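You operate a simulated robot arm through the tools that you are given. There is no shell and no other tool. Be economical: measure what you need, move in short steps, check, and stop when the job is done.

The job below is to be done with a simulated two-armed robot. You get a single attempt, and the scene is never put back.

TASK
Take the tube marked "29" from the top of the island bench and leave it on the yellow ring. Open the pads drawer, take the blue pad on the top of the island bench and put it away in the inside of the pads drawer and shut the drawer again. Shut the cards drawer. Press the orange button three times. Turn the white box dial to 60. Pick up the pink banded can with one hand, pass it to the other hand and put it on the upper right shelf of the high bench. Fetch the coil from the top of the wall bench and set it on the upper left shelf of the high bench. Turn the bath dial to 60 C. Take the yellow sponge on the top of the middle bench and put it away on the wall bench right of the basin. Take the grey box labelled "72" from the top of the counter and leave it on the upper right shelf of the middle bench. Put one of the rinse tubes from the top of the wall bench on top of the grey filter on the upper right shelf of the counter. Take the yellow-capped vial and put it on the middle of the side bench. Put the ring that says "56" from the top of the long grey table on the seat of the test stand and the ring labelled "62" on the green puck there. The order is free. Set down upright: tube, pink banded can, rinse tube.

It is judged by the outcome, as a careful person would: the job done as asked, and still so three seconds after it is handed in. It fails if anything else is knocked over, pushed out of place, dropped, spilled or broken.

THE ROBOT
Two 7-joint arms with two-finger parallel grippers on one trunk, on a base that drives. Base frame: it is fixed to the floor where the robot stands at the start and does not move with it; the origin is under the middle of the robot, x ahead of it, y to its left, z up. Lengths are in cm, angles in degrees, forces in N, time in s.
The left shoulder is at the start at [2, 17, 110.3], the right one opposite. With the tool pointing down near the work surface each hand reaches from about 10 to 54 cm from the robot's upright axis, wherever it stands, measured 20 degrees to its own side. Places, roughly: bath dial [320, 260, 80]; blue pad (6x9x3 cm) [60, 10, 80]; cards drawer [-60, 120, 60]; coil [-125, -100, 75]; grey box [350, 375, 100]; grey filter [225, 400, 50]; inside of the pads drawer [-160, -100, 60]; middle of the side bench [620, 180, 80]; orange button [-70, 130, 80]; pads drawer [-150, -100, 60]; pink banded can (5x5x9 cm) [-140, -70, 80]; puck (6x6x3 cm) [500, -210, 80]; ring [500, -200, 75]; rinse tube [50, 500, 75]; seat of the test stand (23x18 cm) [482, -262, 84]; tube [50, 0, 75]; upper left shelf of the high bench [160, -330, 50]; upper right shelf of the high bench [-20, -270, 50]; upper right shelf of the middle bench [370, 270, 40]; wall bench right of the basin [-180, -150, 80]; white box dial [-100, 90, 90]; yellow ring (5x5x2 cm) [40, -10, 80]; yellow sponge (9x6x4 cm) [390, 260, 80]; yellow-capped vial (4x4x8 cm) [530, -20, 90]. Payload 3.8 kg a hand.
The tool frame of a hand sits at the grasp point between the pads (the TCP): z along the fingers, y along the line on which they close. The tips reach 3 cm beyond it. Largest opening 11 cm; finger width 2, thickness 1; the body of the gripper, 4.8 by 11.2 cm, starts 5.5 cm behind the TCP.
Orientation is told as [roll, pitch, yaw] about the base's x, y, z axes, in that order, counted from this pose: with the fingers straight down and closing along the base's y, the tool's x points along the base's -x, its y along +y and its z along -z.

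THE INTERFACE
- The arms move only by the tool arm_command. It takes "left_series", "right_series" or both (then of equal length, played together; a hand with none holds still); each is a list of rows, each an object of numbers (a shift or turn left out is 0, a gripper value left out holds the last): "tx", "ty", "tz": the shift along the tool's x, y, z in m; "ax", "ay", "az": the turn, a rotation vector about the tool's x, y, z in rad; "fingers": the finger opening in m, from 0 to 0.11. In form: [{"tx": .., "ty": .., "tz": .., "ax": .., "ay": .., "az": .., "fingers": ..}, ...]. A call has 1 to 10 rows; each row is the pose to reach, as a shift and turn from the pose commanded when the call began, along the tool's axes at that moment. A row lasts 0.2 s, in which the tool goes at most 5 cm and 8.6 degrees; a call with a longer step from one row to the next is refused whole, and so is a gripper value outside its range. Where a pose cannot be reached the arm comes as near as it can. A force on the tool above 40 N (or 10 N above the force at the start of the call, whichever is more), or a blocked arm, ends the call early, and 0.2 s more pass. Each finger travels about 7.2 cm/s and halts on what it meets, pressing with about 27 N; the grip force reading is that of the motor and also rises with nothing between the fingers. The clock runs only during rows and for 0.2 s after the last one: add rows that repeat a pose to give the fingers time. The reply holds the time, the measured pose of the TCP, the force on the tool along the base axes, the opening and the grip force, in the units named above and with some noise, with the torque about the TCP (base axes, N m) and any sound that the robot's microphone picked up, and new pictures: "views" is both (left out), scene, wrist or none (wrist: the cameras of the hands that moved).
- Cameras (640 x 400 px; columns grow to the right, rows downward): "scene" is now at [10.58, -0.68, 124.98]; the picture's right is [-0.06, -1.00, 0.00], its down [-0.62, 0.04, -0.78] and it looks along [0.78, -0.05, -0.62] (base axes); focal length 243 px, centre (320, 200). "left" rides on the left gripper at [7.2, -1.7, -10.3] in its tool frame; the picture's right is [0.23, 0.97, 0.00], its down [-0.76, 0.18, -0.62] and it looks along [-0.61, 0.14, 0.78] (tool axes); focal length 222 px, centre (320, 200). "right" rides on the right gripper at [7.2, 1.7, -10.3] in its tool frame; the picture's right is [-0.23, 0.97, 0.00], its down [-0.76, -0.18, -0.62] and it looks along [-0.61, -0.14, 0.78] (tool axes); focal length 222 px, centre (320, 200). There is no depth. A picture from a camera that has moved, and an enlarged one, comes with that camera's place and axes in the base frame and with its lens.
- slide_trunk(by): slides the trunk up (or, below 0, down) by that many cm; the arms and the scene camera ride with it, the base frame stays. It gives what a move gives, with no picture.
- base_move(legs): drives the robot by 1 to 6 legs, each [ahead, turn to the left] in cm and degrees, along the robot's own axes; the way and the turn of a leg run together, so that a leg with both is an arc; at most 150 cm and 180 degrees a leg. The arms and the cameras ride along, it lands a little off, and it stops where it bumps. It gives what a move gives, and a new picture of the scene camera.
- pan_tilt(pan, tilt): turns the head with the scene camera to pan (to the left, within 80 degrees either way) and tilt (down, from -29 to 69), counted from straight ahead of the robot. It gives what a move gives, and a new picture of the scene camera.
- enlarge(camera, box): a new picture of the part [left, top, right, bottom] of that camera's present view, enlarged. It takes no simulated time.
- job_done(): hands the job in; it is judged then, once.

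Go step by step. Nothing tells you exact positions but the pictures and the camera data: compare them with the known pose of the tool, close in by small moves and look again before you grip or let go. The budget is 598 turns and 360 pictures, counting those below and the enlarged ones. Unless the task says otherwise, let go and move clear before handing in, and close with one line.

The tools are called after "Request:" by a JSON object that holds its "fn" and its "kwargs". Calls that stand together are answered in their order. arm_command: Moves the arms, as the interface text tells. Its arguments: {"type":"object","properties":{"left_series":{"type":"array"},"right_series":{"type":"array"},"views":{"type":"string","enum":["both","scene","wrist","none"]}},"required":[]} The other tools are called the same way: slide_trunk (by) slides the trunk up or down; base_move (legs) drives the base; pan_tilt (pan, tilt) turns the head that bears the scene camera; enlarge (camera, box) takes an enlarged picture of a part of a camera's view; job_done () hands the job in.

At the start:

```text
time_s: 0.0
left_tcp_pos: [52.55, 25.57, 106.33]
left_tool_rot: [0.0, 0.1, 0.0]
left_wrist_force: [-0.6, 0.0, 0.3]
left_moment: [0.02, 0.0, 0.01]
left_finger_gap: 11.0
left_grip_force: 0.0
right_tcp_pos: [52.32, -23.29, 110.14]
right_tool_rot: [0.1, 0.0, 0.0]
right_wrist_force: [0.1, 0.0, -0.4]
right_moment: [0.01, -0.01, 0.0]
right_finger_gap: 11.0
right_grip_force: 0.0
trunk travel left (down, up): [-20.0, 37.0]
robot x, y, heading: [0.08, 0.49, 0.0]
head pan, tilt: [-3.5, 38.4]
```

scene: 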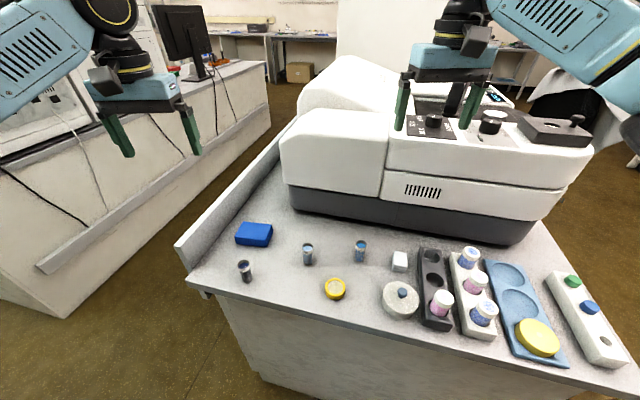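
right: 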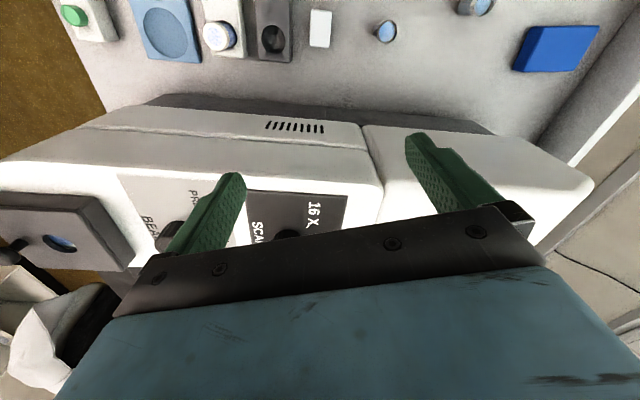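
left: 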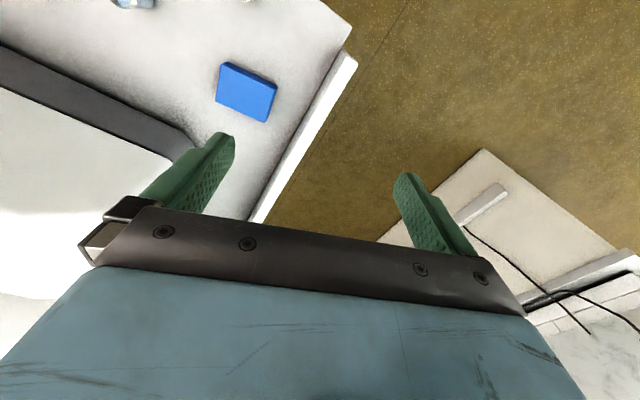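

I see three small tubes, the blue pad and the yellow ring on the island bench. I'll enlarge to read the tube labels.

Request:
{"fn": "enlarge", "kwargs": {"camera": "scene", "box": [220, 210, 420, 335]}}

```text
3.20 times, centred on (320, 272) of scene
camera zoom: at [10.58, -0.68, 124.98], right [-0.06, -1.0, 0.0], down [-0.62, 0.04, -0.78], along [0.78, -0.05, -0.62], focal length 779 px, centre (320, -32)
```

zoom: 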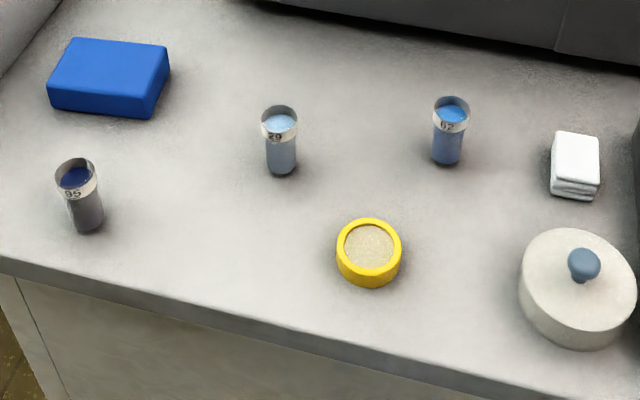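

Tube 29 is the middle one, at about [48.5, 0], and the yellow ring is at about [40, -6]. I'll bring the left hand over the tube to measure it.

Request:
{"fn": "arm_command", "kwargs": {"left_series": [{"tx": 0.01, "ty": -0.043, "tz": 0.02}, {"tx": 0.02, "ty": -0.085, "tz": 0.04}, {"tx": 0.03, "ty": -0.128, "tz": 0.06}, {"tx": 0.04, "ty": -0.17, "tz": 0.08}, {"tx": 0.045, "ty": -0.213, "tz": 0.1}, {"tx": 0.045, "ty": -0.255, "tz": 0.12}, {"tx": 0.045, "ty": -0.255, "tz": 0.12}]}}

```text
time_s: 1.6
left_tcp_pos: [48.02, 0.0, 94.48]
left_tool_rot: [0.0, 0.0, 0.1]
left_wrist_force: [0.1, 0.2, -0.3]
left_moment: [0.0, 0.02, 0.01]
left_finger_gap: 11.0
left_grip_force: 0.2
right_tcp_pos: [52.35, -23.29, 110.21]
right_tool_rot: [0.0, -0.1, 0.0]
right_wrist_force: [0.1, -0.1, -0.3]
right_moment: [-0.02, 0.0, 0.01]
right_finger_gap: 10.99
right_grip_force: 0.0
trunk travel left (down, up): [-20.0, 37.0]
robot x, y, heading: [0.24, -0.25, 0.1]
head pan, tilt: [-3.5, 38.4]
camera scene: at [10.58, -0.65, 124.98], right [-0.06, -1.0, 0.0], down [-0.62, 0.04, -0.78], along [0.78, -0.05, -0.62], focal length 243 px, centre (320, 200)
camera left: at [40.79, -1.62, 104.94], right [-0.23, 0.97, 0.0], down [0.76, 0.18, 0.62], along [0.61, 0.14, -0.78], focal length 222 px, centre (320, 200)
```

scene: 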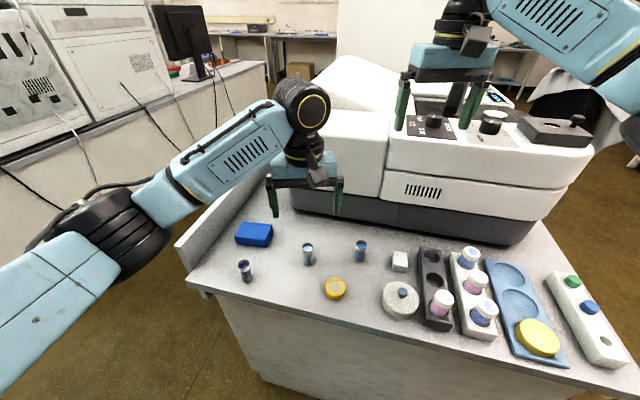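
left: 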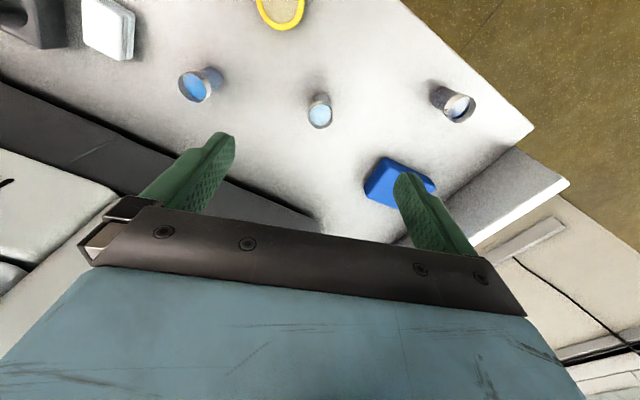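

Triangulation puts the tube's top centre at about [47.9, -0.1, 82.3], right under the TCP. I'll descend with a narrower opening.

Request:
{"fn": "arm_command", "kwargs": {"left_series": [{"tz": 0.04, "fingers": 0.07}, {"tz": 0.08, "fingers": 0.06}, {"tz": 0.115, "fingers": 0.06}, {"tz": 0.145, "fingers": 0.06}, {"tz": 0.145, "fingers": 0.06}]}}

Request:
{"fn": "enlarge", "kwargs": {"camera": "scene", "box": [220, 210, 420, 335]}}

```text
time_s: 2.8
left_tcp_pos: [48.21, 0.05, 79.85]
left_tool_rot: [0.1, 0.0, 0.0]
left_wrist_force: [-0.1, 0.3, -0.3]
left_moment: [0.02, 0.0, 0.01]
left_finger_gap: 6.01
left_grip_force: 0.0
right_tcp_pos: [52.36, -23.15, 110.15]
right_tool_rot: [0.1, 0.0, -0.1]
right_wrist_force: [0.2, -0.4, 0.1]
right_moment: [-0.01, 0.04, -0.01]
right_finger_gap: 10.99
right_grip_force: 0.1
trunk travel left (down, up): [-20.0, 37.0]
robot x, y, heading: [0.22, 0.47, -0.2]
head pan, tilt: [-3.5, 38.4]
camera scene: at [10.58, -0.68, 124.98], right [-0.06, -1.0, 0.0], down [-0.62, 0.04, -0.78], along [0.78, -0.05, -0.62], focal length 243 px, centre (320, 200)
camera left: at [40.96, -1.62, 90.3], right [-0.23, 0.97, 0.0], down [0.76, 0.18, 0.62], along [0.61, 0.14, -0.78], focal length 222 px, centre (320, 200)
```

scene: 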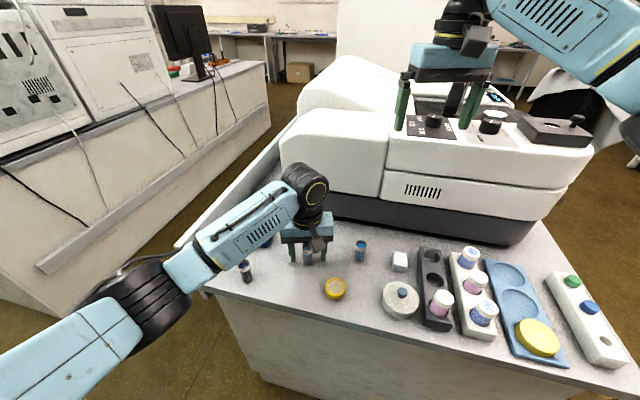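
left: 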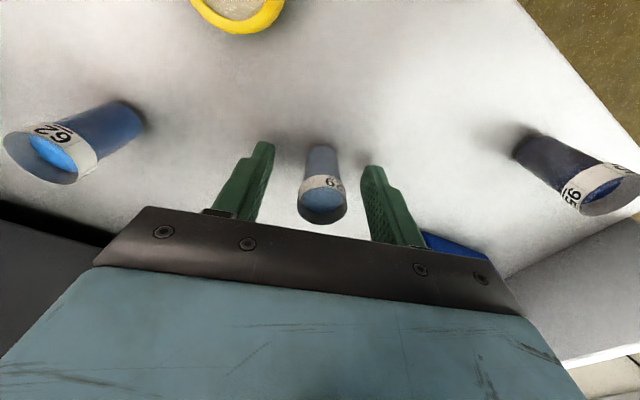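

```text
3.20 times, centred on (320, 272) of scene
camera zoom: at [10.58, -0.68, 124.98], right [-0.06, -1.0, 0.0], down [-0.62, 0.04, -0.78], along [0.78, -0.05, -0.62], focal length 779 px, centre (320, -32)
```

zoom: 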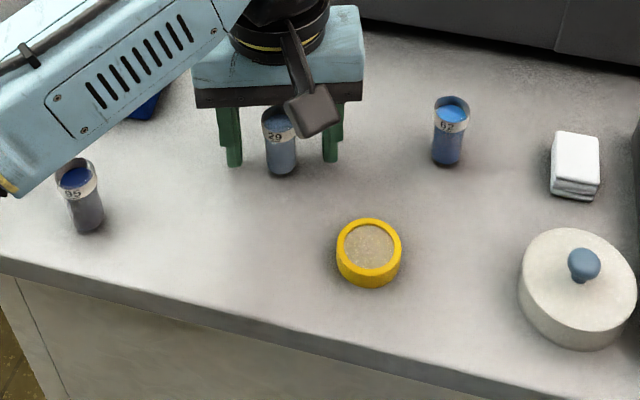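

The tube sits centred between the pads, so I'll close on it and lift.

Request:
{"fn": "arm_command", "kwargs": {"left_series": [{"fingers": 0.04}, {"fingers": 0.02}, {"fingers": 0.015}, {"fingers": 0.015}], "views": "none"}}

Request:
{"fn": "arm_command", "kwargs": {"left_series": [{"tz": -0.02}, {"tz": -0.05}, {"tz": -0.05}], "views": "wrist"}}

Request:
{"fn": "enlarge", "kwargs": {"camera": "scene", "box": [220, 210, 420, 335]}}

```text
time_s: 3.8
left_tcp_pos: [48.03, -0.02, 79.8]
left_tool_rot: [0.0, 0.0, 0.0]
left_wrist_force: [0.3, 0.2, 0.0]
left_moment: [0.01, -0.02, 0.02]
left_finger_gap: 2.44
left_grip_force: 26.8
right_tcp_pos: [52.34, -23.15, 110.24]
right_tool_rot: [0.0, 0.0, -0.1]
right_wrist_force: [-0.7, -0.4, 0.3]
right_moment: [0.03, -0.01, -0.05]
right_finger_gap: 11.01
right_grip_force: 0.1
trunk travel left (down, up): [-20.0, 37.0]
robot x, y, heading: [-0.29, -0.09, -0.0]
head pan, tilt: [-3.5, 38.4]
```

```text
time_s: 4.6
left_tcp_pos: [48.02, -0.17, 85.01]
left_tool_rot: [0.0, 0.1, 0.0]
left_wrist_force: [-0.5, -0.7, -0.3]
left_moment: [0.0, -0.01, 0.01]
left_finger_gap: 2.48
left_grip_force: 27.0
right_tcp_pos: [52.31, -23.24, 110.17]
right_tool_rot: [0.0, 0.0, -0.1]
right_wrist_force: [-0.3, -1.0, -0.1]
right_moment: [0.01, 0.02, -0.02]
right_finger_gap: 11.03
right_grip_force: 0.0
trunk travel left (down, up): [-20.0, 37.0]
robot x, y, heading: [0.6, -0.3, 0.1]
head pan, tilt: [-3.5, 38.4]
camera left: at [40.94, -1.69, 95.47], right [-0.23, 0.97, 0.0], down [0.76, 0.18, 0.62], along [0.61, 0.14, -0.78], focal length 222 px, centre (320, 200)
```

left: 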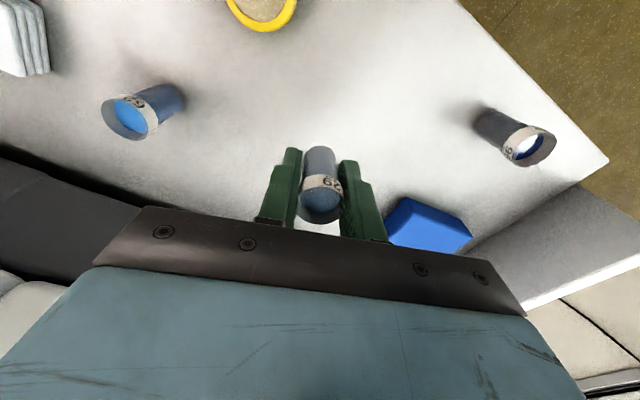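

```text
3.20 times, centred on (320, 272) of scene
camera zoom: at [10.58, -0.68, 124.98], right [-0.06, -1.0, 0.0], down [-0.62, 0.04, -0.78], along [0.78, -0.05, -0.62], focal length 779 px, centre (320, -32)
```

zoom: 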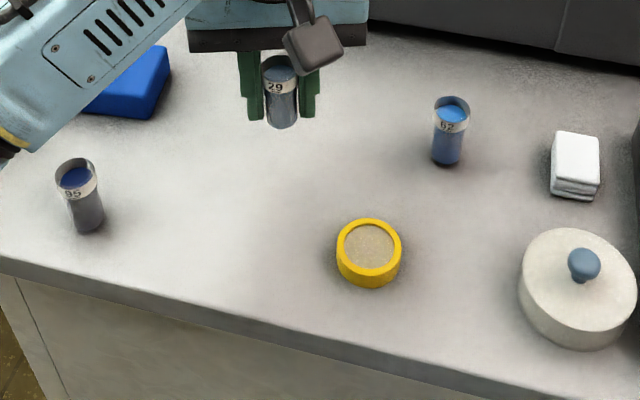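

The tube is held with its bottom 3 cm below the TCP. The ring centre is at about [39, -5.75] with its top near z 78.8, so I'll move above it.

Request:
{"fn": "arm_command", "kwargs": {"left_series": [{"tx": 0.03, "ty": -0.02}, {"tx": 0.06, "ty": -0.04}, {"tx": 0.09, "ty": -0.056}, {"tx": 0.09, "ty": -0.056}], "views": "wrist"}}

Request:
{"fn": "enlarge", "kwargs": {"camera": "scene", "box": [280, 240, 400, 315]}}

```text
time_s: 5.6
left_tcp_pos: [39.12, -5.74, 84.89]
left_tool_rot: [0.0, 0.0, 0.0]
left_wrist_force: [-0.1, 0.6, -0.5]
left_moment: [0.01, 0.01, 0.01]
left_finger_gap: 2.46
left_grip_force: 27.0
right_tcp_pos: [52.21, -23.21, 110.17]
right_tool_rot: [0.0, 0.0, 0.0]
right_wrist_force: [-0.8, 0.3, -0.1]
right_moment: [-0.01, 0.03, 0.01]
right_finger_gap: 10.97
right_grip_force: 0.1
trunk travel left (down, up): [-20.0, 37.0]
robot x, y, heading: [-0.07, -0.32, -0.0]
head pan, tilt: [-3.5, 38.4]
camera left: at [31.88, -7.4, 95.39], right [-0.23, 0.97, 0.0], down [0.76, 0.18, 0.62], along [0.61, 0.14, -0.78], focal length 222 px, centre (320, 200)
```

left: 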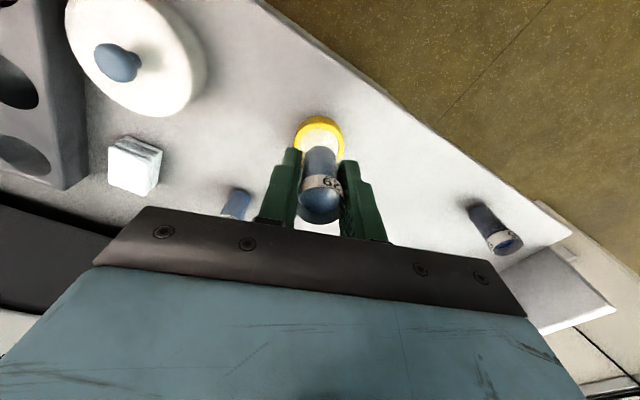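

```text
5.33 times, centred on (340, 278) of scene
camera zoom: at [10.59, -0.68, 124.98], right [-0.06, -1.0, 0.0], down [-0.62, 0.04, -0.78], along [0.78, -0.05, -0.62], focal length 1298 px, centre (213, -213)
```

zoom: 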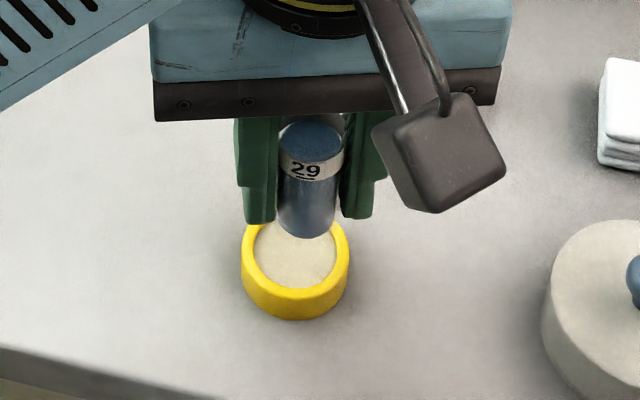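

The tube is nearly over the ring; I'll shift 0.3 cm forward and lower slowly.

Request:
{"fn": "arm_command", "kwargs": {"left_series": [{"tx": -0.003, "tz": 0.01}, {"tx": -0.003, "tz": 0.02}, {"tx": -0.003, "tz": 0.027}, {"tx": -0.003, "tz": 0.027}], "views": "wrist"}}

Request:
{"fn": "enlarge", "kwargs": {"camera": "scene", "box": [280, 240, 400, 315]}}

```text
time_s: 6.6
left_tcp_pos: [39.23, -5.58, 82.23]
left_tool_rot: [0.0, 0.0, 0.1]
left_wrist_force: [-0.1, 0.5, -0.2]
left_moment: [0.02, 0.01, -0.02]
left_finger_gap: 2.46
left_grip_force: 26.7
right_tcp_pos: [52.28, -23.27, 110.33]
right_tool_rot: [-0.1, 0.0, 0.1]
right_wrist_force: [0.4, 0.2, -0.7]
right_moment: [0.0, 0.0, -0.02]
right_finger_gap: 10.98
right_grip_force: 0.0
trunk travel left (down, up): [-20.0, 37.0]
robot x, y, heading: [-0.19, -0.1, 0.1]
head pan, tilt: [-3.5, 38.4]
camera left: at [32.17, -7.35, 92.64], right [-0.23, 0.97, 0.0], down [0.76, 0.18, 0.62], along [0.61, 0.14, -0.78], focal length 222 px, centre (320, 200)
```

left: 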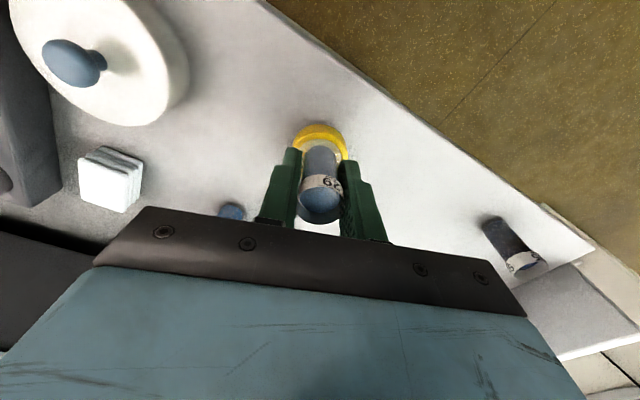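

```text
5.33 times, centred on (340, 278) of scene
camera zoom: at [10.58, -0.68, 124.98], right [-0.06, -1.0, 0.0], down [-0.62, 0.04, -0.78], along [0.78, -0.05, -0.62], focal length 1298 px, centre (213, -213)
```

zoom: 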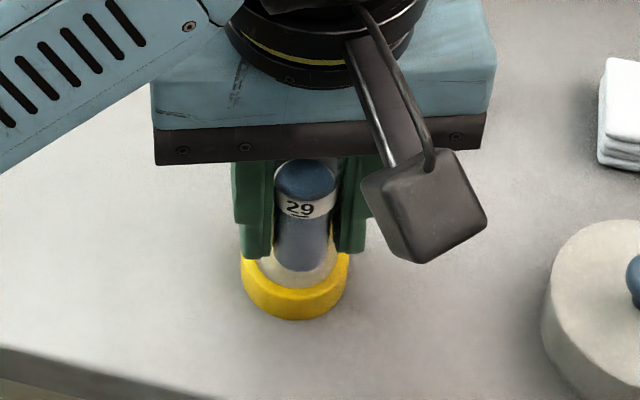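

Almost there: I'll nudge slightly and lower until a light contact.

Request:
{"fn": "arm_command", "kwargs": {"left_series": [{"tx": -0.003, "ty": 0.0015, "tz": 0.004}, {"tx": -0.003, "ty": 0.0015, "tz": 0.008}, {"tx": -0.003, "ty": 0.0015, "tz": 0.008}], "views": "none"}}

Request:
{"fn": "enlarge", "kwargs": {"camera": "scene", "box": [280, 240, 400, 315]}}

```text
time_s: 7.4
left_tcp_pos: [39.5, -5.45, 81.39]
left_tool_rot: [-0.1, 0.0, 0.0]
left_wrist_force: [1.0, 0.5, 6.0]
left_moment: [0.05, -0.06, 0.0]
left_finger_gap: 2.47
left_grip_force: 26.8
right_tcp_pos: [52.35, -23.27, 110.21]
right_tool_rot: [0.0, -0.1, 0.0]
right_wrist_force: [-0.1, -0.1, 1.3]
right_moment: [0.0, -0.04, 0.01]
right_finger_gap: 11.03
right_grip_force: 0.1
trunk travel left (down, up): [-20.0, 37.0]
robot x, y, heading: [-0.08, -0.07, 0.4]
head pan, tilt: [-3.5, 38.4]
```

```text
5.33 times, centred on (340, 278) of scene
camera zoom: at [10.55, -0.67, 124.99], right [-0.06, -1.0, 0.0], down [-0.62, 0.04, -0.78], along [0.78, -0.05, -0.62], focal length 1298 px, centre (213, -213)
```

zoom: 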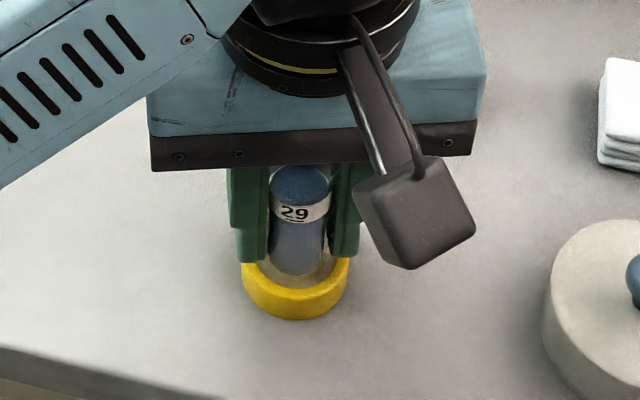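

The tube touches the ring with 6 N and is centred. I'll release and lift away.

Request:
{"fn": "arm_command", "kwargs": {"left_series": [{"fingers": 0.03}, {"fingers": 0.04}, {"fingers": 0.045}], "views": "none"}}

Request:
{"fn": "arm_command", "kwargs": {"left_series": [{"tz": -0.02}, {"tz": -0.05}, {"tz": -0.1}, {"tz": -0.1}], "views": "wrist"}}

Request:
{"fn": "enlarge", "kwargs": {"camera": "scene", "box": [220, 210, 420, 335]}}

```text
time_s: 8.2
left_tcp_pos: [39.64, -5.56, 81.3]
left_tool_rot: [0.0, 0.0, 0.0]
left_wrist_force: [-0.3, -0.4, 0.4]
left_moment: [-0.01, 0.02, 0.01]
left_finger_gap: 4.51
left_grip_force: 0.0
right_tcp_pos: [52.3, -23.25, 110.2]
right_tool_rot: [0.0, -0.1, 0.0]
right_wrist_force: [0.3, 0.9, -1.1]
right_moment: [0.01, 0.0, -0.01]
right_finger_gap: 11.0
right_grip_force: 0.0
trunk travel left (down, up): [-20.0, 37.0]
robot x, y, heading: [-0.4, 0.07, -0.2]
head pan, tilt: [-3.5, 38.4]
```

```text
time_s: 9.2
left_tcp_pos: [39.79, -5.58, 91.51]
left_tool_rot: [0.0, 0.1, 0.0]
left_wrist_force: [0.6, 0.5, 0.6]
left_moment: [-0.04, 0.01, -0.01]
left_finger_gap: 4.5
left_grip_force: 0.1
right_tcp_pos: [52.47, -23.29, 110.29]
right_tool_rot: [0.0, -0.1, 0.0]
right_wrist_force: [1.0, -0.1, -0.1]
right_moment: [-0.01, 0.0, 0.03]
right_finger_gap: 11.01
right_grip_force: 0.1
trunk travel left (down, up): [-20.0, 37.0]
robot x, y, heading: [-0.1, 0.01, -0.1]
head pan, tilt: [-3.5, 38.4]
camera left: at [32.57, -7.14, 101.92], right [-0.23, 0.97, 0.0], down [0.76, 0.18, 0.62], along [0.61, 0.14, -0.78], focal length 222 px, centre (320, 200)
```

left: 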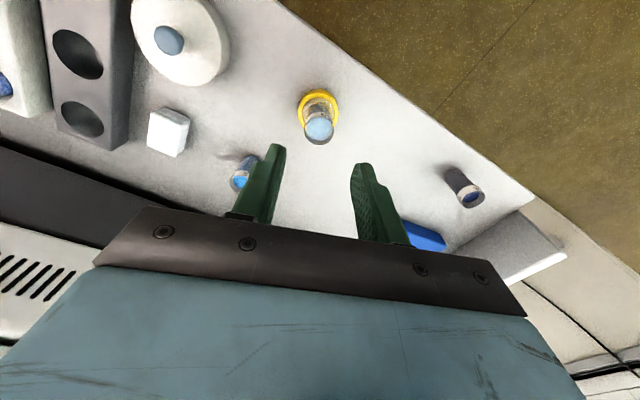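

```text
3.20 times, centred on (320, 272) of scene
camera zoom: at [10.59, -0.68, 124.97], right [-0.06, -1.0, 0.0], down [-0.62, 0.04, -0.78], along [0.78, -0.05, -0.62], focal length 779 px, centre (320, -32)
```

zoom: 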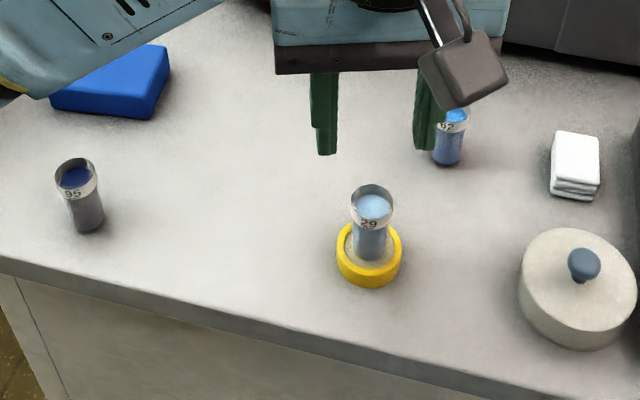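

The tube stands upright on the ring. Next is the blue pad at about [56, 13.5], turned about 10°. I'll retract the right hand and creep the base forward to reach it.

Request:
{"fn": "arm_command", "kwargs": {"right_series": [{"tx": 0.03, "tz": -0.03}, {"tx": 0.07, "tz": -0.05}, {"tx": 0.11, "tz": -0.05}, {"tx": 0.15, "tz": -0.05}, {"tx": 0.19, "tz": -0.05}, {"tx": 0.19, "tz": -0.05}], "left_series": [{"tz": -0.03, "ty": 0.02}, {"tz": -0.07, "ty": 0.04}, {"tz": -0.1, "ty": 0.06}, {"tz": -0.1, "ty": 0.1}, {"tz": -0.1, "ty": 0.14}, {"tz": -0.1, "ty": 0.17}], "views": "none"}}

Request:
{"fn": "base_move", "kwargs": {"legs": [[7, 0]]}}

```text
time_s: 10.6
left_tcp_pos: [39.61, 11.67, 101.31]
left_tool_rot: [0.0, 0.0, 0.0]
left_wrist_force: [-0.4, -0.6, -0.2]
left_moment: [-0.05, 0.0, -0.03]
left_finger_gap: 4.5
left_grip_force: 0.2
right_tcp_pos: [33.15, -22.96, 115.23]
right_tool_rot: [-0.1, 0.0, 0.0]
right_wrist_force: [0.5, 0.7, -0.1]
right_moment: [-0.04, 0.0, 0.04]
right_finger_gap: 11.02
right_grip_force: 0.0
trunk travel left (down, up): [-20.0, 37.0]
robot x, y, heading: [0.23, -0.05, -0.1]
head pan, tilt: [-3.5, 38.4]
```

```text
time_s: 11.6
left_tcp_pos: [46.52, 11.64, 101.31]
left_tool_rot: [0.0, 0.1, -0.1]
left_wrist_force: [-0.3, -0.4, 0.2]
left_moment: [-0.01, -0.01, 0.0]
left_finger_gap: 4.49
left_grip_force: 0.1
right_tcp_pos: [40.1, -23.01, 115.01]
right_tool_rot: [0.0, 0.0, 0.1]
right_wrist_force: [-0.1, 0.0, -0.6]
right_moment: [-0.01, -0.01, -0.02]
right_finger_gap: 10.99
right_grip_force: 0.1
trunk travel left (down, up): [-20.0, 37.0]
robot x, y, heading: [6.71, 0.04, -0.2]
head pan, tilt: [-3.5, 38.4]
camera scene: at [17.53, -0.68, 124.97], right [-0.06, -1.0, 0.0], down [-0.62, 0.04, -0.78], along [0.78, -0.05, -0.62], focal length 243 px, centre (320, 200)
```

scene: 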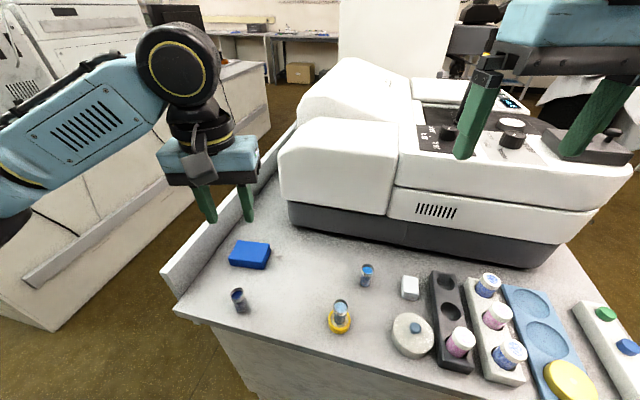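

The base moved cleanly. I'll now rotate the left hand 80° and come over the pad.

Request:
{"fn": "arm_command", "kwargs": {"left_series": [{"tx": -0.01, "az": -0.14, "fingers": 0.09}, {"tx": -0.02, "az": -0.28}, {"tx": -0.03, "az": -0.42}, {"tx": -0.04, "ty": 0.01, "tz": 0.01, "az": -0.56}, {"tx": -0.05, "ty": 0.019, "tz": 0.03, "az": -0.7}, {"tx": -0.06, "ty": 0.019, "tz": 0.05, "az": -0.84}, {"tx": -0.07, "ty": 0.019, "tz": 0.07, "az": -0.98}, {"tx": -0.08, "ty": 0.019, "tz": 0.09, "az": -1.12}, {"tx": -0.097, "ty": 0.019, "tz": 0.11, "az": -1.26}, {"tx": -0.097, "ty": 0.019, "tz": 0.12, "az": -1.4}]}}

```text
time_s: 13.8
left_tcp_pos: [56.16, 13.58, 89.27]
left_tool_rot: [-0.1, 0.0, 80.3]
left_wrist_force: [-0.5, -0.9, -0.2]
left_moment: [-0.01, 0.0, 0.01]
left_finger_gap: 8.99
left_grip_force: 0.2
right_tcp_pos: [40.05, -23.07, 115.07]
right_tool_rot: [-0.1, 0.0, 0.1]
right_wrist_force: [0.1, -0.2, -0.4]
right_moment: [0.0, -0.02, 0.0]
right_finger_gap: 11.02
right_grip_force: 0.1
trunk travel left (down, up): [-20.0, 37.0]
robot x, y, heading: [6.89, 0.17, -0.0]
head pan, tilt: [-3.5, 38.4]
camera scene: at [17.42, -0.67, 124.98], right [-0.06, -1.0, 0.0], down [-0.62, 0.04, -0.78], along [0.78, -0.05, -0.62], focal length 243 px, centre (320, 200)
camera left: at [56.7, 6.19, 99.79], right [-1.0, -0.06, 0.0], down [-0.05, 0.78, 0.62], along [-0.04, 0.62, -0.78], focal length 222 px, centre (320, 200)
```

scene: 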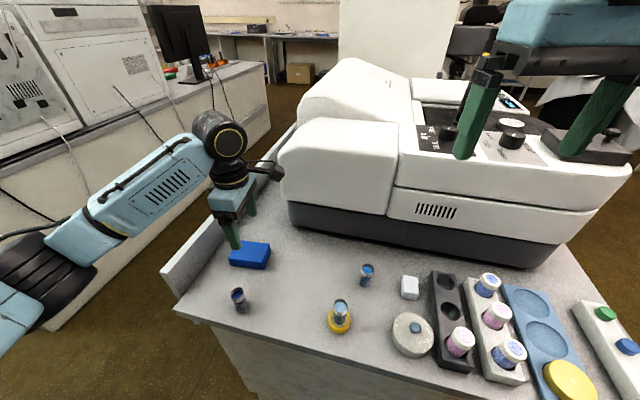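
left: 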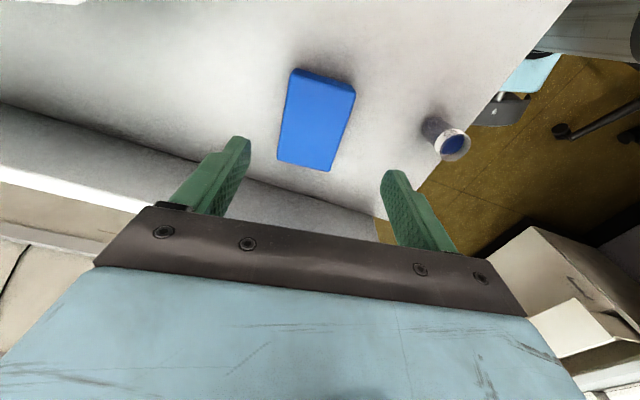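

The pad centre is at about [56.9, 13.6] and its yaw matches. I'll descend, grip it and lift.

Request:
{"fn": "arm_command", "kwargs": {"left_series": [{"ty": -0.007, "tz": 0.04}, {"ty": -0.007, "tz": 0.075}, {"ty": -0.007, "tz": 0.093}, {"ty": -0.007, "tz": 0.093}], "views": "wrist"}}

```text
time_s: 14.8
left_tcp_pos: [56.71, 13.46, 80.05]
left_tool_rot: [0.1, -0.1, 80.3]
left_wrist_force: [-0.5, 0.2, -0.8]
left_moment: [0.03, -0.01, -0.01]
left_finger_gap: 9.0
left_grip_force: 0.1
right_tcp_pos: [39.91, -23.05, 115.03]
right_tool_rot: [0.0, 0.1, 0.1]
right_wrist_force: [0.3, 0.3, 0.5]
right_moment: [0.0, -0.01, 0.0]
right_finger_gap: 11.01
right_grip_force: 0.0
trunk travel left (down, up): [-20.0, 37.0]
robot x, y, heading: [6.73, 0.45, -0.1]
head pan, tilt: [-3.5, 38.4]
camera left: at [57.23, 6.09, 90.52], right [-1.0, -0.06, 0.0], down [-0.05, 0.78, 0.62], along [-0.04, 0.62, -0.78], focal length 222 px, centre (320, 200)
```

left: 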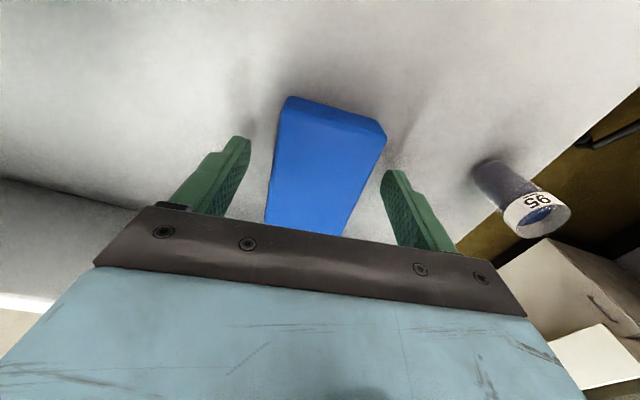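

The pad lies between the fingers, so I'll close and lift.

Request:
{"fn": "arm_command", "kwargs": {"left_series": [{"tz": 0.002, "fingers": 0.07}, {"tz": 0.002, "fingers": 0.055}, {"tz": 0.002, "fingers": 0.045}, {"tz": 0.002, "fingers": 0.045}], "views": "none"}}

Request:
{"fn": "arm_command", "kwargs": {"left_series": [{"tz": -0.04}, {"tz": -0.08}, {"tz": -0.12}, {"tz": -0.16}, {"tz": -0.2}, {"tz": -0.24}, {"tz": -0.28}, {"tz": -0.28}], "views": "both"}}

```text
time_s: 15.8
left_tcp_pos: [56.77, 13.35, 79.75]
left_tool_rot: [-0.1, 0.0, 80.2]
left_wrist_force: [0.3, -0.5, -0.4]
left_moment: [-0.01, 0.0, 0.0]
left_finger_gap: 5.85
left_grip_force: 27.2
right_tcp_pos: [40.01, -23.06, 115.1]
right_tool_rot: [0.0, 0.0, 0.1]
right_wrist_force: [0.6, -0.2, 1.2]
right_moment: [-0.01, 0.0, -0.02]
right_finger_gap: 11.0
right_grip_force: 0.1
trunk travel left (down, up): [-20.0, 37.0]
robot x, y, heading: [6.65, 0.17, -0.2]
head pan, tilt: [-3.5, 38.4]
```

```text
time_s: 17.6
left_tcp_pos: [56.79, 13.14, 108.04]
left_tool_rot: [0.0, 0.0, 80.4]
left_wrist_force: [0.8, -0.2, 0.0]
left_moment: [0.03, 0.01, -0.03]
left_finger_gap: 5.86
left_grip_force: 27.1
right_tcp_pos: [40.0, -23.03, 114.98]
right_tool_rot: [0.0, 0.0, 0.1]
right_wrist_force: [0.2, 0.5, 0.1]
right_moment: [-0.05, -0.04, -0.02]
right_finger_gap: 11.01
right_grip_force: 0.0
trunk travel left (down, up): [-20.0, 37.0]
robot x, y, heading: [6.66, -0.1, -0.1]
head pan, tilt: [-3.5, 38.4]
camera scene: at [17.45, -0.66, 124.97], right [-0.06, -1.0, 0.0], down [-0.62, 0.04, -0.78], along [0.78, -0.05, -0.62], focal length 243 px, centre (320, 200)
camera left: at [57.35, 5.81, 118.48], right [-1.0, -0.06, 0.0], down [-0.05, 0.78, 0.62], along [-0.04, 0.62, -0.78], focal length 222 px, centre (320, 200)
```

scene: 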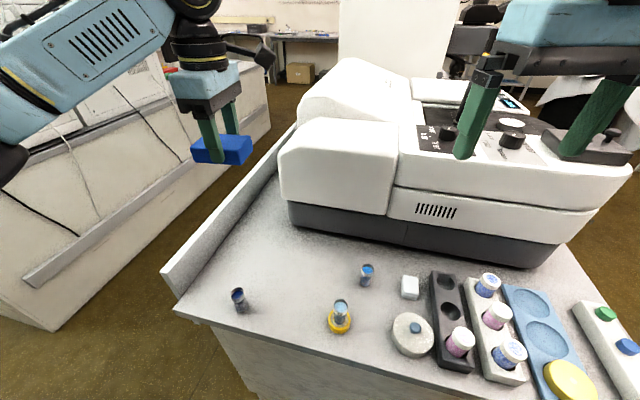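
left: 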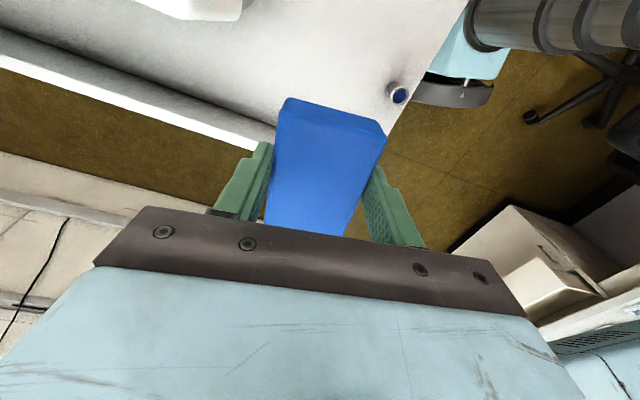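

The pad is held. I'll tuck the left hand back, reverse a little and turn to look behind.

Request:
{"fn": "arm_command", "kwargs": {"left_series": [{"ty": 0.05}, {"ty": 0.1}, {"ty": 0.15}, {"ty": 0.2}, {"ty": 0.2}], "views": "none"}}

Request:
{"fn": "base_move", "kwargs": {"legs": [[-25, 0], [0, 100]]}}

Request:
{"fn": "pan_tilt", "kwargs": {"pan": 0, "tilt": 20}}

Request:
{"fn": "pan_tilt", "kwargs": {"pan": 75, "tilt": 20}}

```text
time_s: 18.8
left_tcp_pos: [37.19, 16.67, 107.69]
left_tool_rot: [0.0, 0.0, 80.3]
left_wrist_force: [-0.2, -0.2, -0.5]
left_moment: [0.01, 0.02, 0.03]
left_finger_gap: 5.84
left_grip_force: 26.9
right_tcp_pos: [40.03, -23.07, 115.01]
right_tool_rot: [0.0, 0.1, 0.1]
right_wrist_force: [0.4, -0.4, 0.0]
right_moment: [-0.01, 0.06, 0.0]
right_finger_gap: 11.01
right_grip_force: 0.1
trunk travel left (down, up): [-20.0, 37.0]
robot x, y, heading: [7.04, 0.14, 0.1]
head pan, tilt: [-3.5, 38.4]
```

```text
time_s: 22.0
left_tcp_pos: [4.74, 25.56, 107.79]
left_tool_rot: [0.0, 0.0, 99.3]
left_wrist_force: [-0.6, 0.3, 0.2]
left_moment: [-0.02, 0.01, 0.03]
left_finger_gap: 5.85
left_grip_force: 27.1
right_tcp_pos: [20.34, -11.02, 115.17]
right_tool_rot: [0.0, 0.0, 19.2]
right_wrist_force: [-0.1, -0.1, 0.2]
right_moment: [-0.02, 0.0, -0.02]
right_finger_gap: 11.01
right_grip_force: 0.1
trunk travel left (down, up): [-20.0, 37.0]
robot x, y, heading: [-18.46, -0.35, 19.0]
head pan, tilt: [-3.5, 38.4]
stopped in leg 2: the robot was blocked; the commanded pose is now the measured one
camera scene: at [-8.26, 2.81, 124.98], right [0.27, -0.96, 0.0], down [-0.6, -0.17, -0.78], along [0.75, 0.21, -0.62], focal length 243 px, centre (320, 200)
```

scene: 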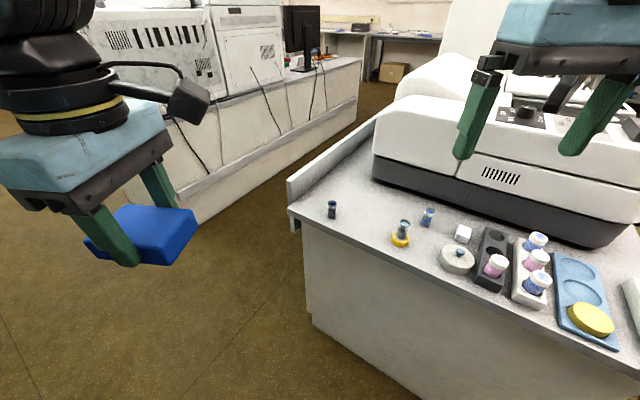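

```text
time_s: 22.8
left_tcp_pos: [4.71, 25.47, 107.88]
left_tool_rot: [0.0, 0.0, 99.3]
left_wrist_force: [0.7, 0.0, -0.4]
left_moment: [0.01, 0.0, 0.0]
left_finger_gap: 5.85
left_grip_force: 26.7
right_tcp_pos: [20.4, -10.91, 115.09]
right_tool_rot: [0.1, -0.1, 19.2]
right_wrist_force: [0.7, -0.5, -0.2]
right_moment: [0.03, 0.0, -0.02]
right_finger_gap: 11.0
right_grip_force: 0.1
trunk travel left (down, up): [-20.0, 37.0]
robot x, y, heading: [-18.56, -0.1, 19.3]
head pan, tilt: [0.0, 20.0]
camera scene: at [-7.75, 3.52, 127.88], right [0.33, -0.95, 0.0], down [-0.32, -0.11, -0.94], along [0.89, 0.31, -0.34], focal length 243 px, centre (320, 200)
```

scene: 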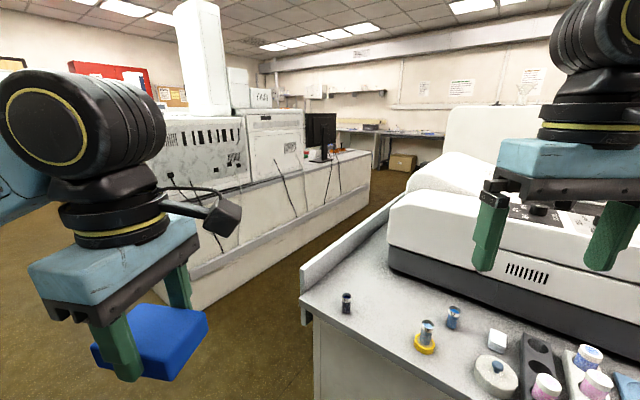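

```text
time_s: 24.3
left_tcp_pos: [4.8, 25.58, 107.78]
left_tool_rot: [0.0, 0.0, 99.3]
left_wrist_force: [0.2, -0.7, -0.8]
left_moment: [-0.01, 0.01, -0.04]
left_finger_gap: 5.85
left_grip_force: 26.9
right_tcp_pos: [20.46, -10.94, 115.14]
right_tool_rot: [-0.1, 0.0, 19.2]
right_wrist_force: [-0.4, 0.2, -0.1]
right_moment: [-0.02, -0.02, -0.04]
right_finger_gap: 10.99
right_grip_force: 0.0
trunk travel left (down, up): [-20.0, 37.0]
robot x, y, heading: [-18.23, -0.02, 19.0]
head pan, tilt: [75.0, 20.0]
camera scene: at [-17.2, 9.77, 127.88], right [1.0, 0.07, 0.0], down [0.02, -0.34, -0.94], along [-0.07, 0.94, -0.34], focal length 243 px, centre (320, 200)
```

scene: 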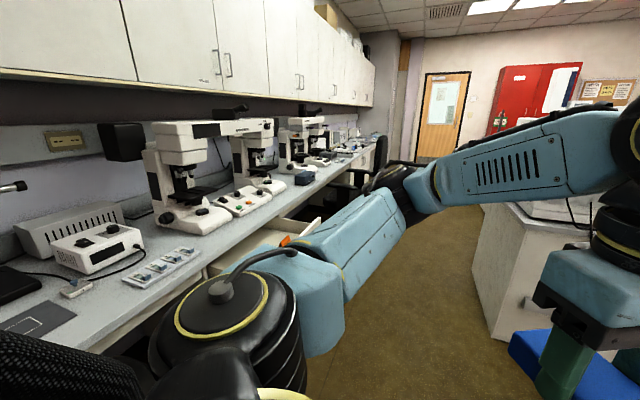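

The turn was blocked at 19°. I'll look to the right side and downwards to see what is near.

Request:
{"fn": "pan_tilt", "kwargs": {"pan": 80, "tilt": 60}}

Request:
{"fn": "pan_tilt", "kwargs": {"pan": -80, "tilt": 30}}

```text
time_s: 25.4
left_tcp_pos: [4.88, 25.51, 107.81]
left_tool_rot: [0.0, 0.0, 99.2]
left_wrist_force: [0.7, -1.0, 0.0]
left_moment: [-0.01, -0.04, 0.01]
left_finger_gap: 5.84
left_grip_force: 26.5
right_tcp_pos: [20.55, -10.95, 115.06]
right_tool_rot: [-0.1, -0.1, 19.2]
right_wrist_force: [-0.5, -0.9, -0.7]
right_moment: [-0.01, -0.01, 0.02]
right_finger_gap: 11.03
right_grip_force: 0.1
trunk travel left (down, up): [-20.0, 37.0]
robot x, y, heading: [-18.41, -0.15, 19.1]
head pan, tilt: [80.0, 60.0]
camera scene: at [-17.6, 7.06, 122.07], right [0.99, 0.16, 0.0], down [0.14, -0.85, -0.5], along [-0.08, 0.49, -0.87], focal length 243 px, centre (320, 200)
```

scene: 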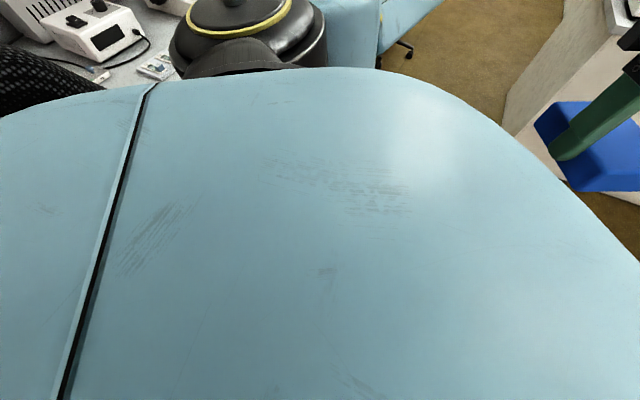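

```text
time_s: 27.8
left_tcp_pos: [4.9, 25.59, 107.7]
left_tool_rot: [0.0, -0.1, 99.3]
left_wrist_force: [-0.2, -0.5, 0.3]
left_moment: [-0.03, -0.03, -0.03]
left_finger_gap: 5.85
left_grip_force: 27.6
right_tcp_pos: [20.45, -10.99, 115.03]
right_tool_rot: [0.0, 0.1, 19.1]
right_wrist_force: [0.6, 0.4, 0.4]
right_moment: [0.01, 0.0, -0.01]
right_finger_gap: 11.02
right_grip_force: 0.1
trunk travel left (down, up): [-20.0, 37.0]
robot x, y, heading: [-18.36, -0.37, 19.1]
head pan, tilt: [-80.0, 30.0]
camera scene: at [-12.15, -7.42, 126.28], right [-0.87, -0.49, 0.0], down [-0.24, 0.44, -0.87], along [0.42, -0.76, -0.5], focal length 243 px, centre (320, 200)
```

scene: 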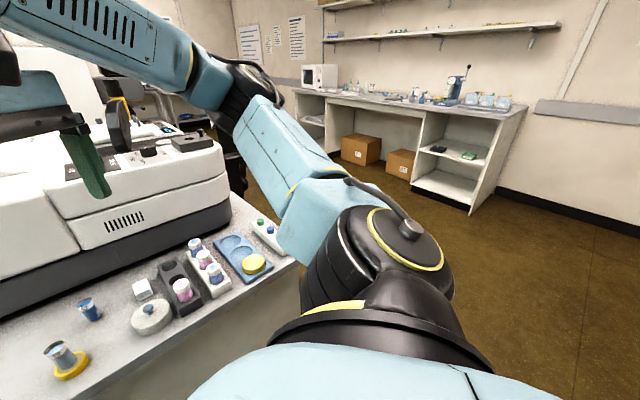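

The right side is open floor. I'll turn right instead and look around.

Request:
{"fn": "base_move", "kwargs": {"legs": [[5, 0], [0, -100]]}}

Request:
{"fn": "pan_tilt", "kwargs": {"pan": -70, "tilt": 30}}

```text
time_s: 32.1
left_tcp_pos: [14.27, -18.91, 107.79]
left_tool_rot: [0.0, -0.1, 15.1]
left_wrist_force: [0.7, -0.6, -0.1]
left_moment: [-0.01, 0.03, -0.02]
left_finger_gap: 5.86
left_grip_force: 27.3
right_tcp_pos: [-20.48, -38.19, 115.07]
right_tool_rot: [0.0, 0.0, -64.9]
right_wrist_force: [-0.4, 0.8, -0.4]
right_moment: [0.04, -0.01, -0.02]
right_finger_gap: 10.98
right_grip_force: 0.0
trunk travel left (down, up): [-20.0, 37.0]
robot x, y, heading: [-12.91, 1.7, -65.1]
head pan, tilt: [-80.0, 30.0]
stopped in leg 2: the robot was blocked; the commanded pose is now the measured one
camera scene: at [-20.3, -5.72, 126.28], right [-0.57, 0.82, 0.0], down [0.41, 0.29, -0.87], along [-0.71, -0.5, -0.5], focal length 243 px, centre (320, 200)
```

scene: 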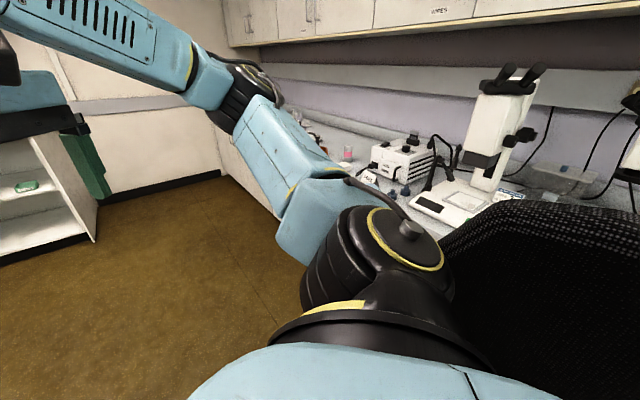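

```text
time_s: 32.8
left_tcp_pos: [14.17, -18.98, 107.8]
left_tool_rot: [0.1, -0.1, 15.2]
left_wrist_force: [0.1, -0.2, -0.9]
left_moment: [0.0, 0.0, 0.05]
left_finger_gap: 5.89
left_grip_force: 26.8
right_tcp_pos: [-20.64, -38.14, 115.02]
right_tool_rot: [0.0, 0.0, -65.0]
right_wrist_force: [-0.1, -1.0, 0.0]
right_moment: [0.0, 0.03, 0.0]
right_finger_gap: 11.02
right_grip_force: 0.0
trunk travel left (down, up): [-20.0, 37.0]
robot x, y, heading: [-13.59, 1.5, -65.4]
head pan, tilt: [-70.0, 30.0]
camera scene: at [-19.29, -6.93, 126.28], right [-0.71, 0.71, 0.0], down [0.35, 0.35, -0.87], along [-0.61, -0.61, -0.5], focal length 243 px, centre (320, 200)
```

scene: 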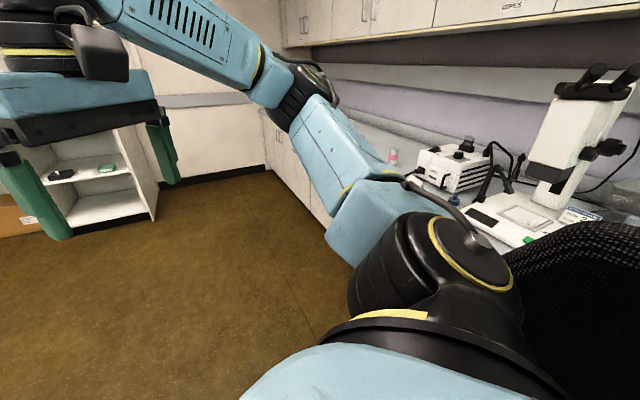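

There's a chair directly behind where I started, and it blocked the turns. The pink can is visible at about [-138, -68]. I'll drive forward away from the chair, then turn right towards the wall bench.

Request:
{"fn": "base_move", "kwargs": {"legs": [[30, 0], [30, -40]]}}

Request:
{"fn": "pan_tilt", "kwargs": {"pan": -50, "tilt": 30}}

```text
time_s: 34.8
left_tcp_pos: [25.5, -43.6, 107.89]
left_tool_rot: [0.0, 0.0, 15.7]
left_wrist_force: [-0.7, 0.1, 0.9]
left_moment: [-0.01, -0.01, 0.0]
left_finger_gap: 5.83
left_grip_force: 26.9
right_tcp_pos: [-9.11, -63.06, 115.09]
right_tool_rot: [-0.1, 0.0, -64.4]
right_wrist_force: [0.7, 0.4, -0.1]
right_moment: [-0.04, -0.03, 0.0]
right_finger_gap: 11.02
right_grip_force: 0.0
trunk travel left (down, up): [-20.0, 37.0]
robot x, y, heading: [-2.38, -23.67, -64.6]
head pan, tilt: [-70.0, 30.0]
stopped in leg 1: the robot was blocked; the commanded pose is now the measured one
camera scene: at [-8.15, -31.81, 126.28], right [-0.71, 0.7, 0.0], down [0.35, 0.36, -0.87], along [-0.61, -0.62, -0.5], focal length 243 px, centre (320, 200)
```

scene: 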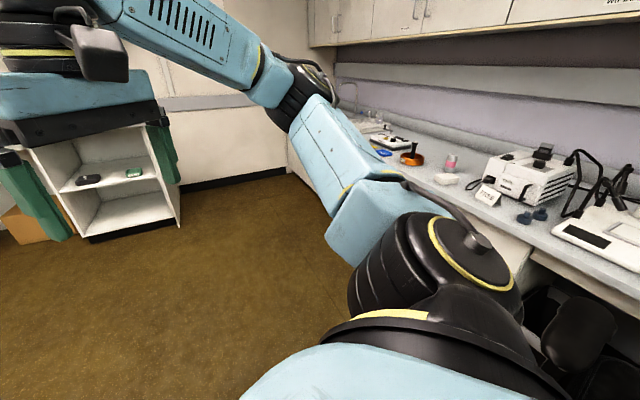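

```text
time_s: 35.6
left_tcp_pos: [25.65, -43.66, 107.78]
left_tool_rot: [0.1, 0.0, 15.7]
left_wrist_force: [0.7, -0.6, -0.4]
left_moment: [-0.01, -0.02, 0.02]
left_finger_gap: 5.85
left_grip_force: 27.0
right_tcp_pos: [-9.12, -63.01, 115.03]
right_tool_rot: [-0.1, 0.0, -64.4]
right_wrist_force: [0.0, -0.1, 0.9]
right_moment: [-0.01, 0.04, 0.02]
right_finger_gap: 11.01
right_grip_force: 0.1
trunk travel left (down, up): [-20.0, 37.0]
robot x, y, heading: [-2.6, -23.28, -64.7]
head pan, tilt: [-50.0, 30.0]
camera scene: at [-5.48, -33.65, 126.28], right [-0.91, 0.42, 0.0], down [0.21, 0.45, -0.87], along [-0.36, -0.79, -0.5], focal length 243 px, centre (320, 200)
```

scene: 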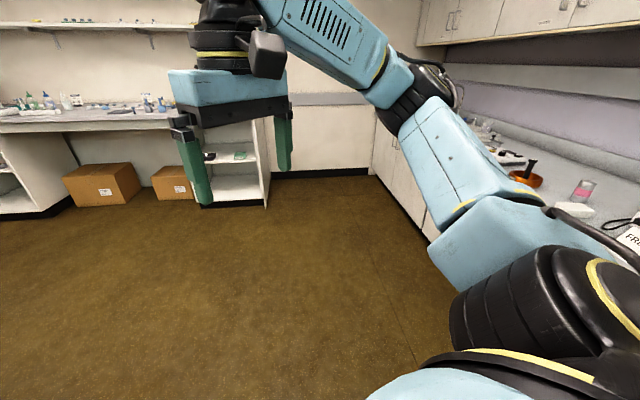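

The front-left corner probably met the island. I'll back off slightly, turn right and go forward.

Request:
{"fn": "base_move", "kwargs": {"legs": [[-2, 0], [0, -20], [30, 0], [40, -40]]}}

```text
time_s: 38.7
left_tcp_pos: [18.08, -70.62, 107.77]
left_tool_rot: [0.0, 0.1, -4.9]
left_wrist_force: [-0.2, -0.2, 0.6]
left_moment: [0.0, 0.07, -0.03]
left_finger_gap: 5.83
left_grip_force: 27.3
right_tcp_pos: [-21.22, -76.92, 115.08]
right_tool_rot: [-0.2, 0.0, -85.1]
right_wrist_force: [-0.2, -0.4, -0.1]
right_moment: [-0.02, 0.03, 0.02]
right_finger_gap: 11.02
right_grip_force: 0.0
trunk travel left (down, up): [-20.0, 37.0]
robot x, y, heading: [-6.52, -42.37, -84.8]
head pan, tilt: [-50.0, 30.0]
stopped in leg 3: the robot was blocked; the commanded pose is now the measured one
camera scene: at [-12.53, -51.03, 126.29], right [-0.71, 0.71, 0.0], down [0.35, 0.35, -0.87], along [-0.61, -0.61, -0.5], focal length 243 px, centre (320, 200)
```

scene: 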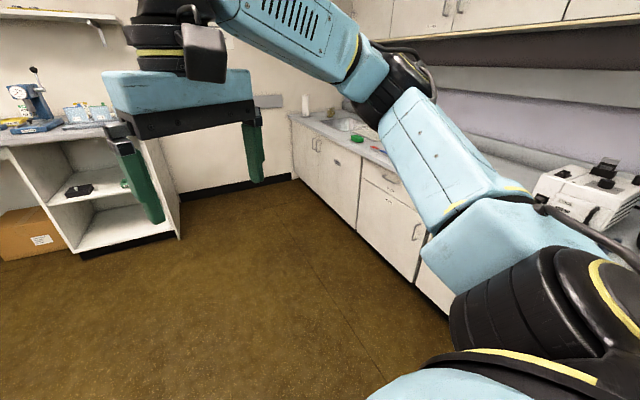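

The island front is slanted about 13°, so I'll align with it at heading -105° and go on.

Request:
{"fn": "base_move", "kwargs": {"legs": [[-3, 0], [0, -22], [40, 0]]}}

```text
time_s: 42.8
left_tcp_pos: [-6.63, -112.27, 107.81]
left_tool_rot: [-0.1, 0.0, -27.2]
left_wrist_force: [0.0, -0.2, -0.7]
left_moment: [-0.02, 0.04, -0.02]
left_finger_gap: 5.83
left_grip_force: 28.0
right_tcp_pos: [-45.38, -103.3, 115.0]
right_tool_rot: [0.0, 0.0, -107.4]
right_wrist_force: [-0.2, 0.6, 0.6]
right_moment: [0.02, 0.01, -0.03]
right_finger_gap: 11.01
right_grip_force: 0.0
trunk travel left (down, up): [-20.0, 37.0]
robot x, y, heading: [-18.65, -76.95, -106.9]
head pan, tilt: [-50.0, 30.0]
camera scene: at [-27.55, -82.59, 126.27], right [-0.39, 0.92, 0.0], down [0.46, 0.19, -0.87], along [-0.8, -0.34, -0.5], focal length 243 px, centre (320, 200)
```

scene: 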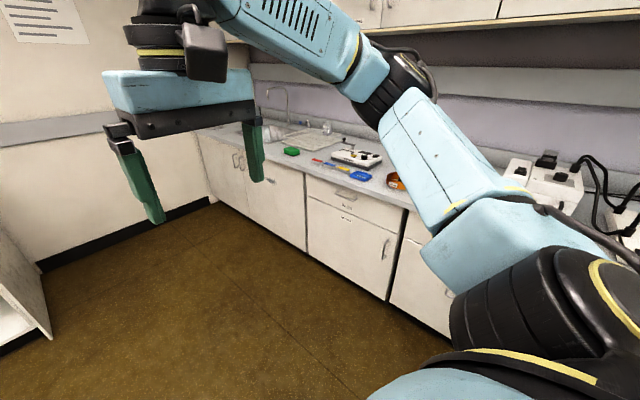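

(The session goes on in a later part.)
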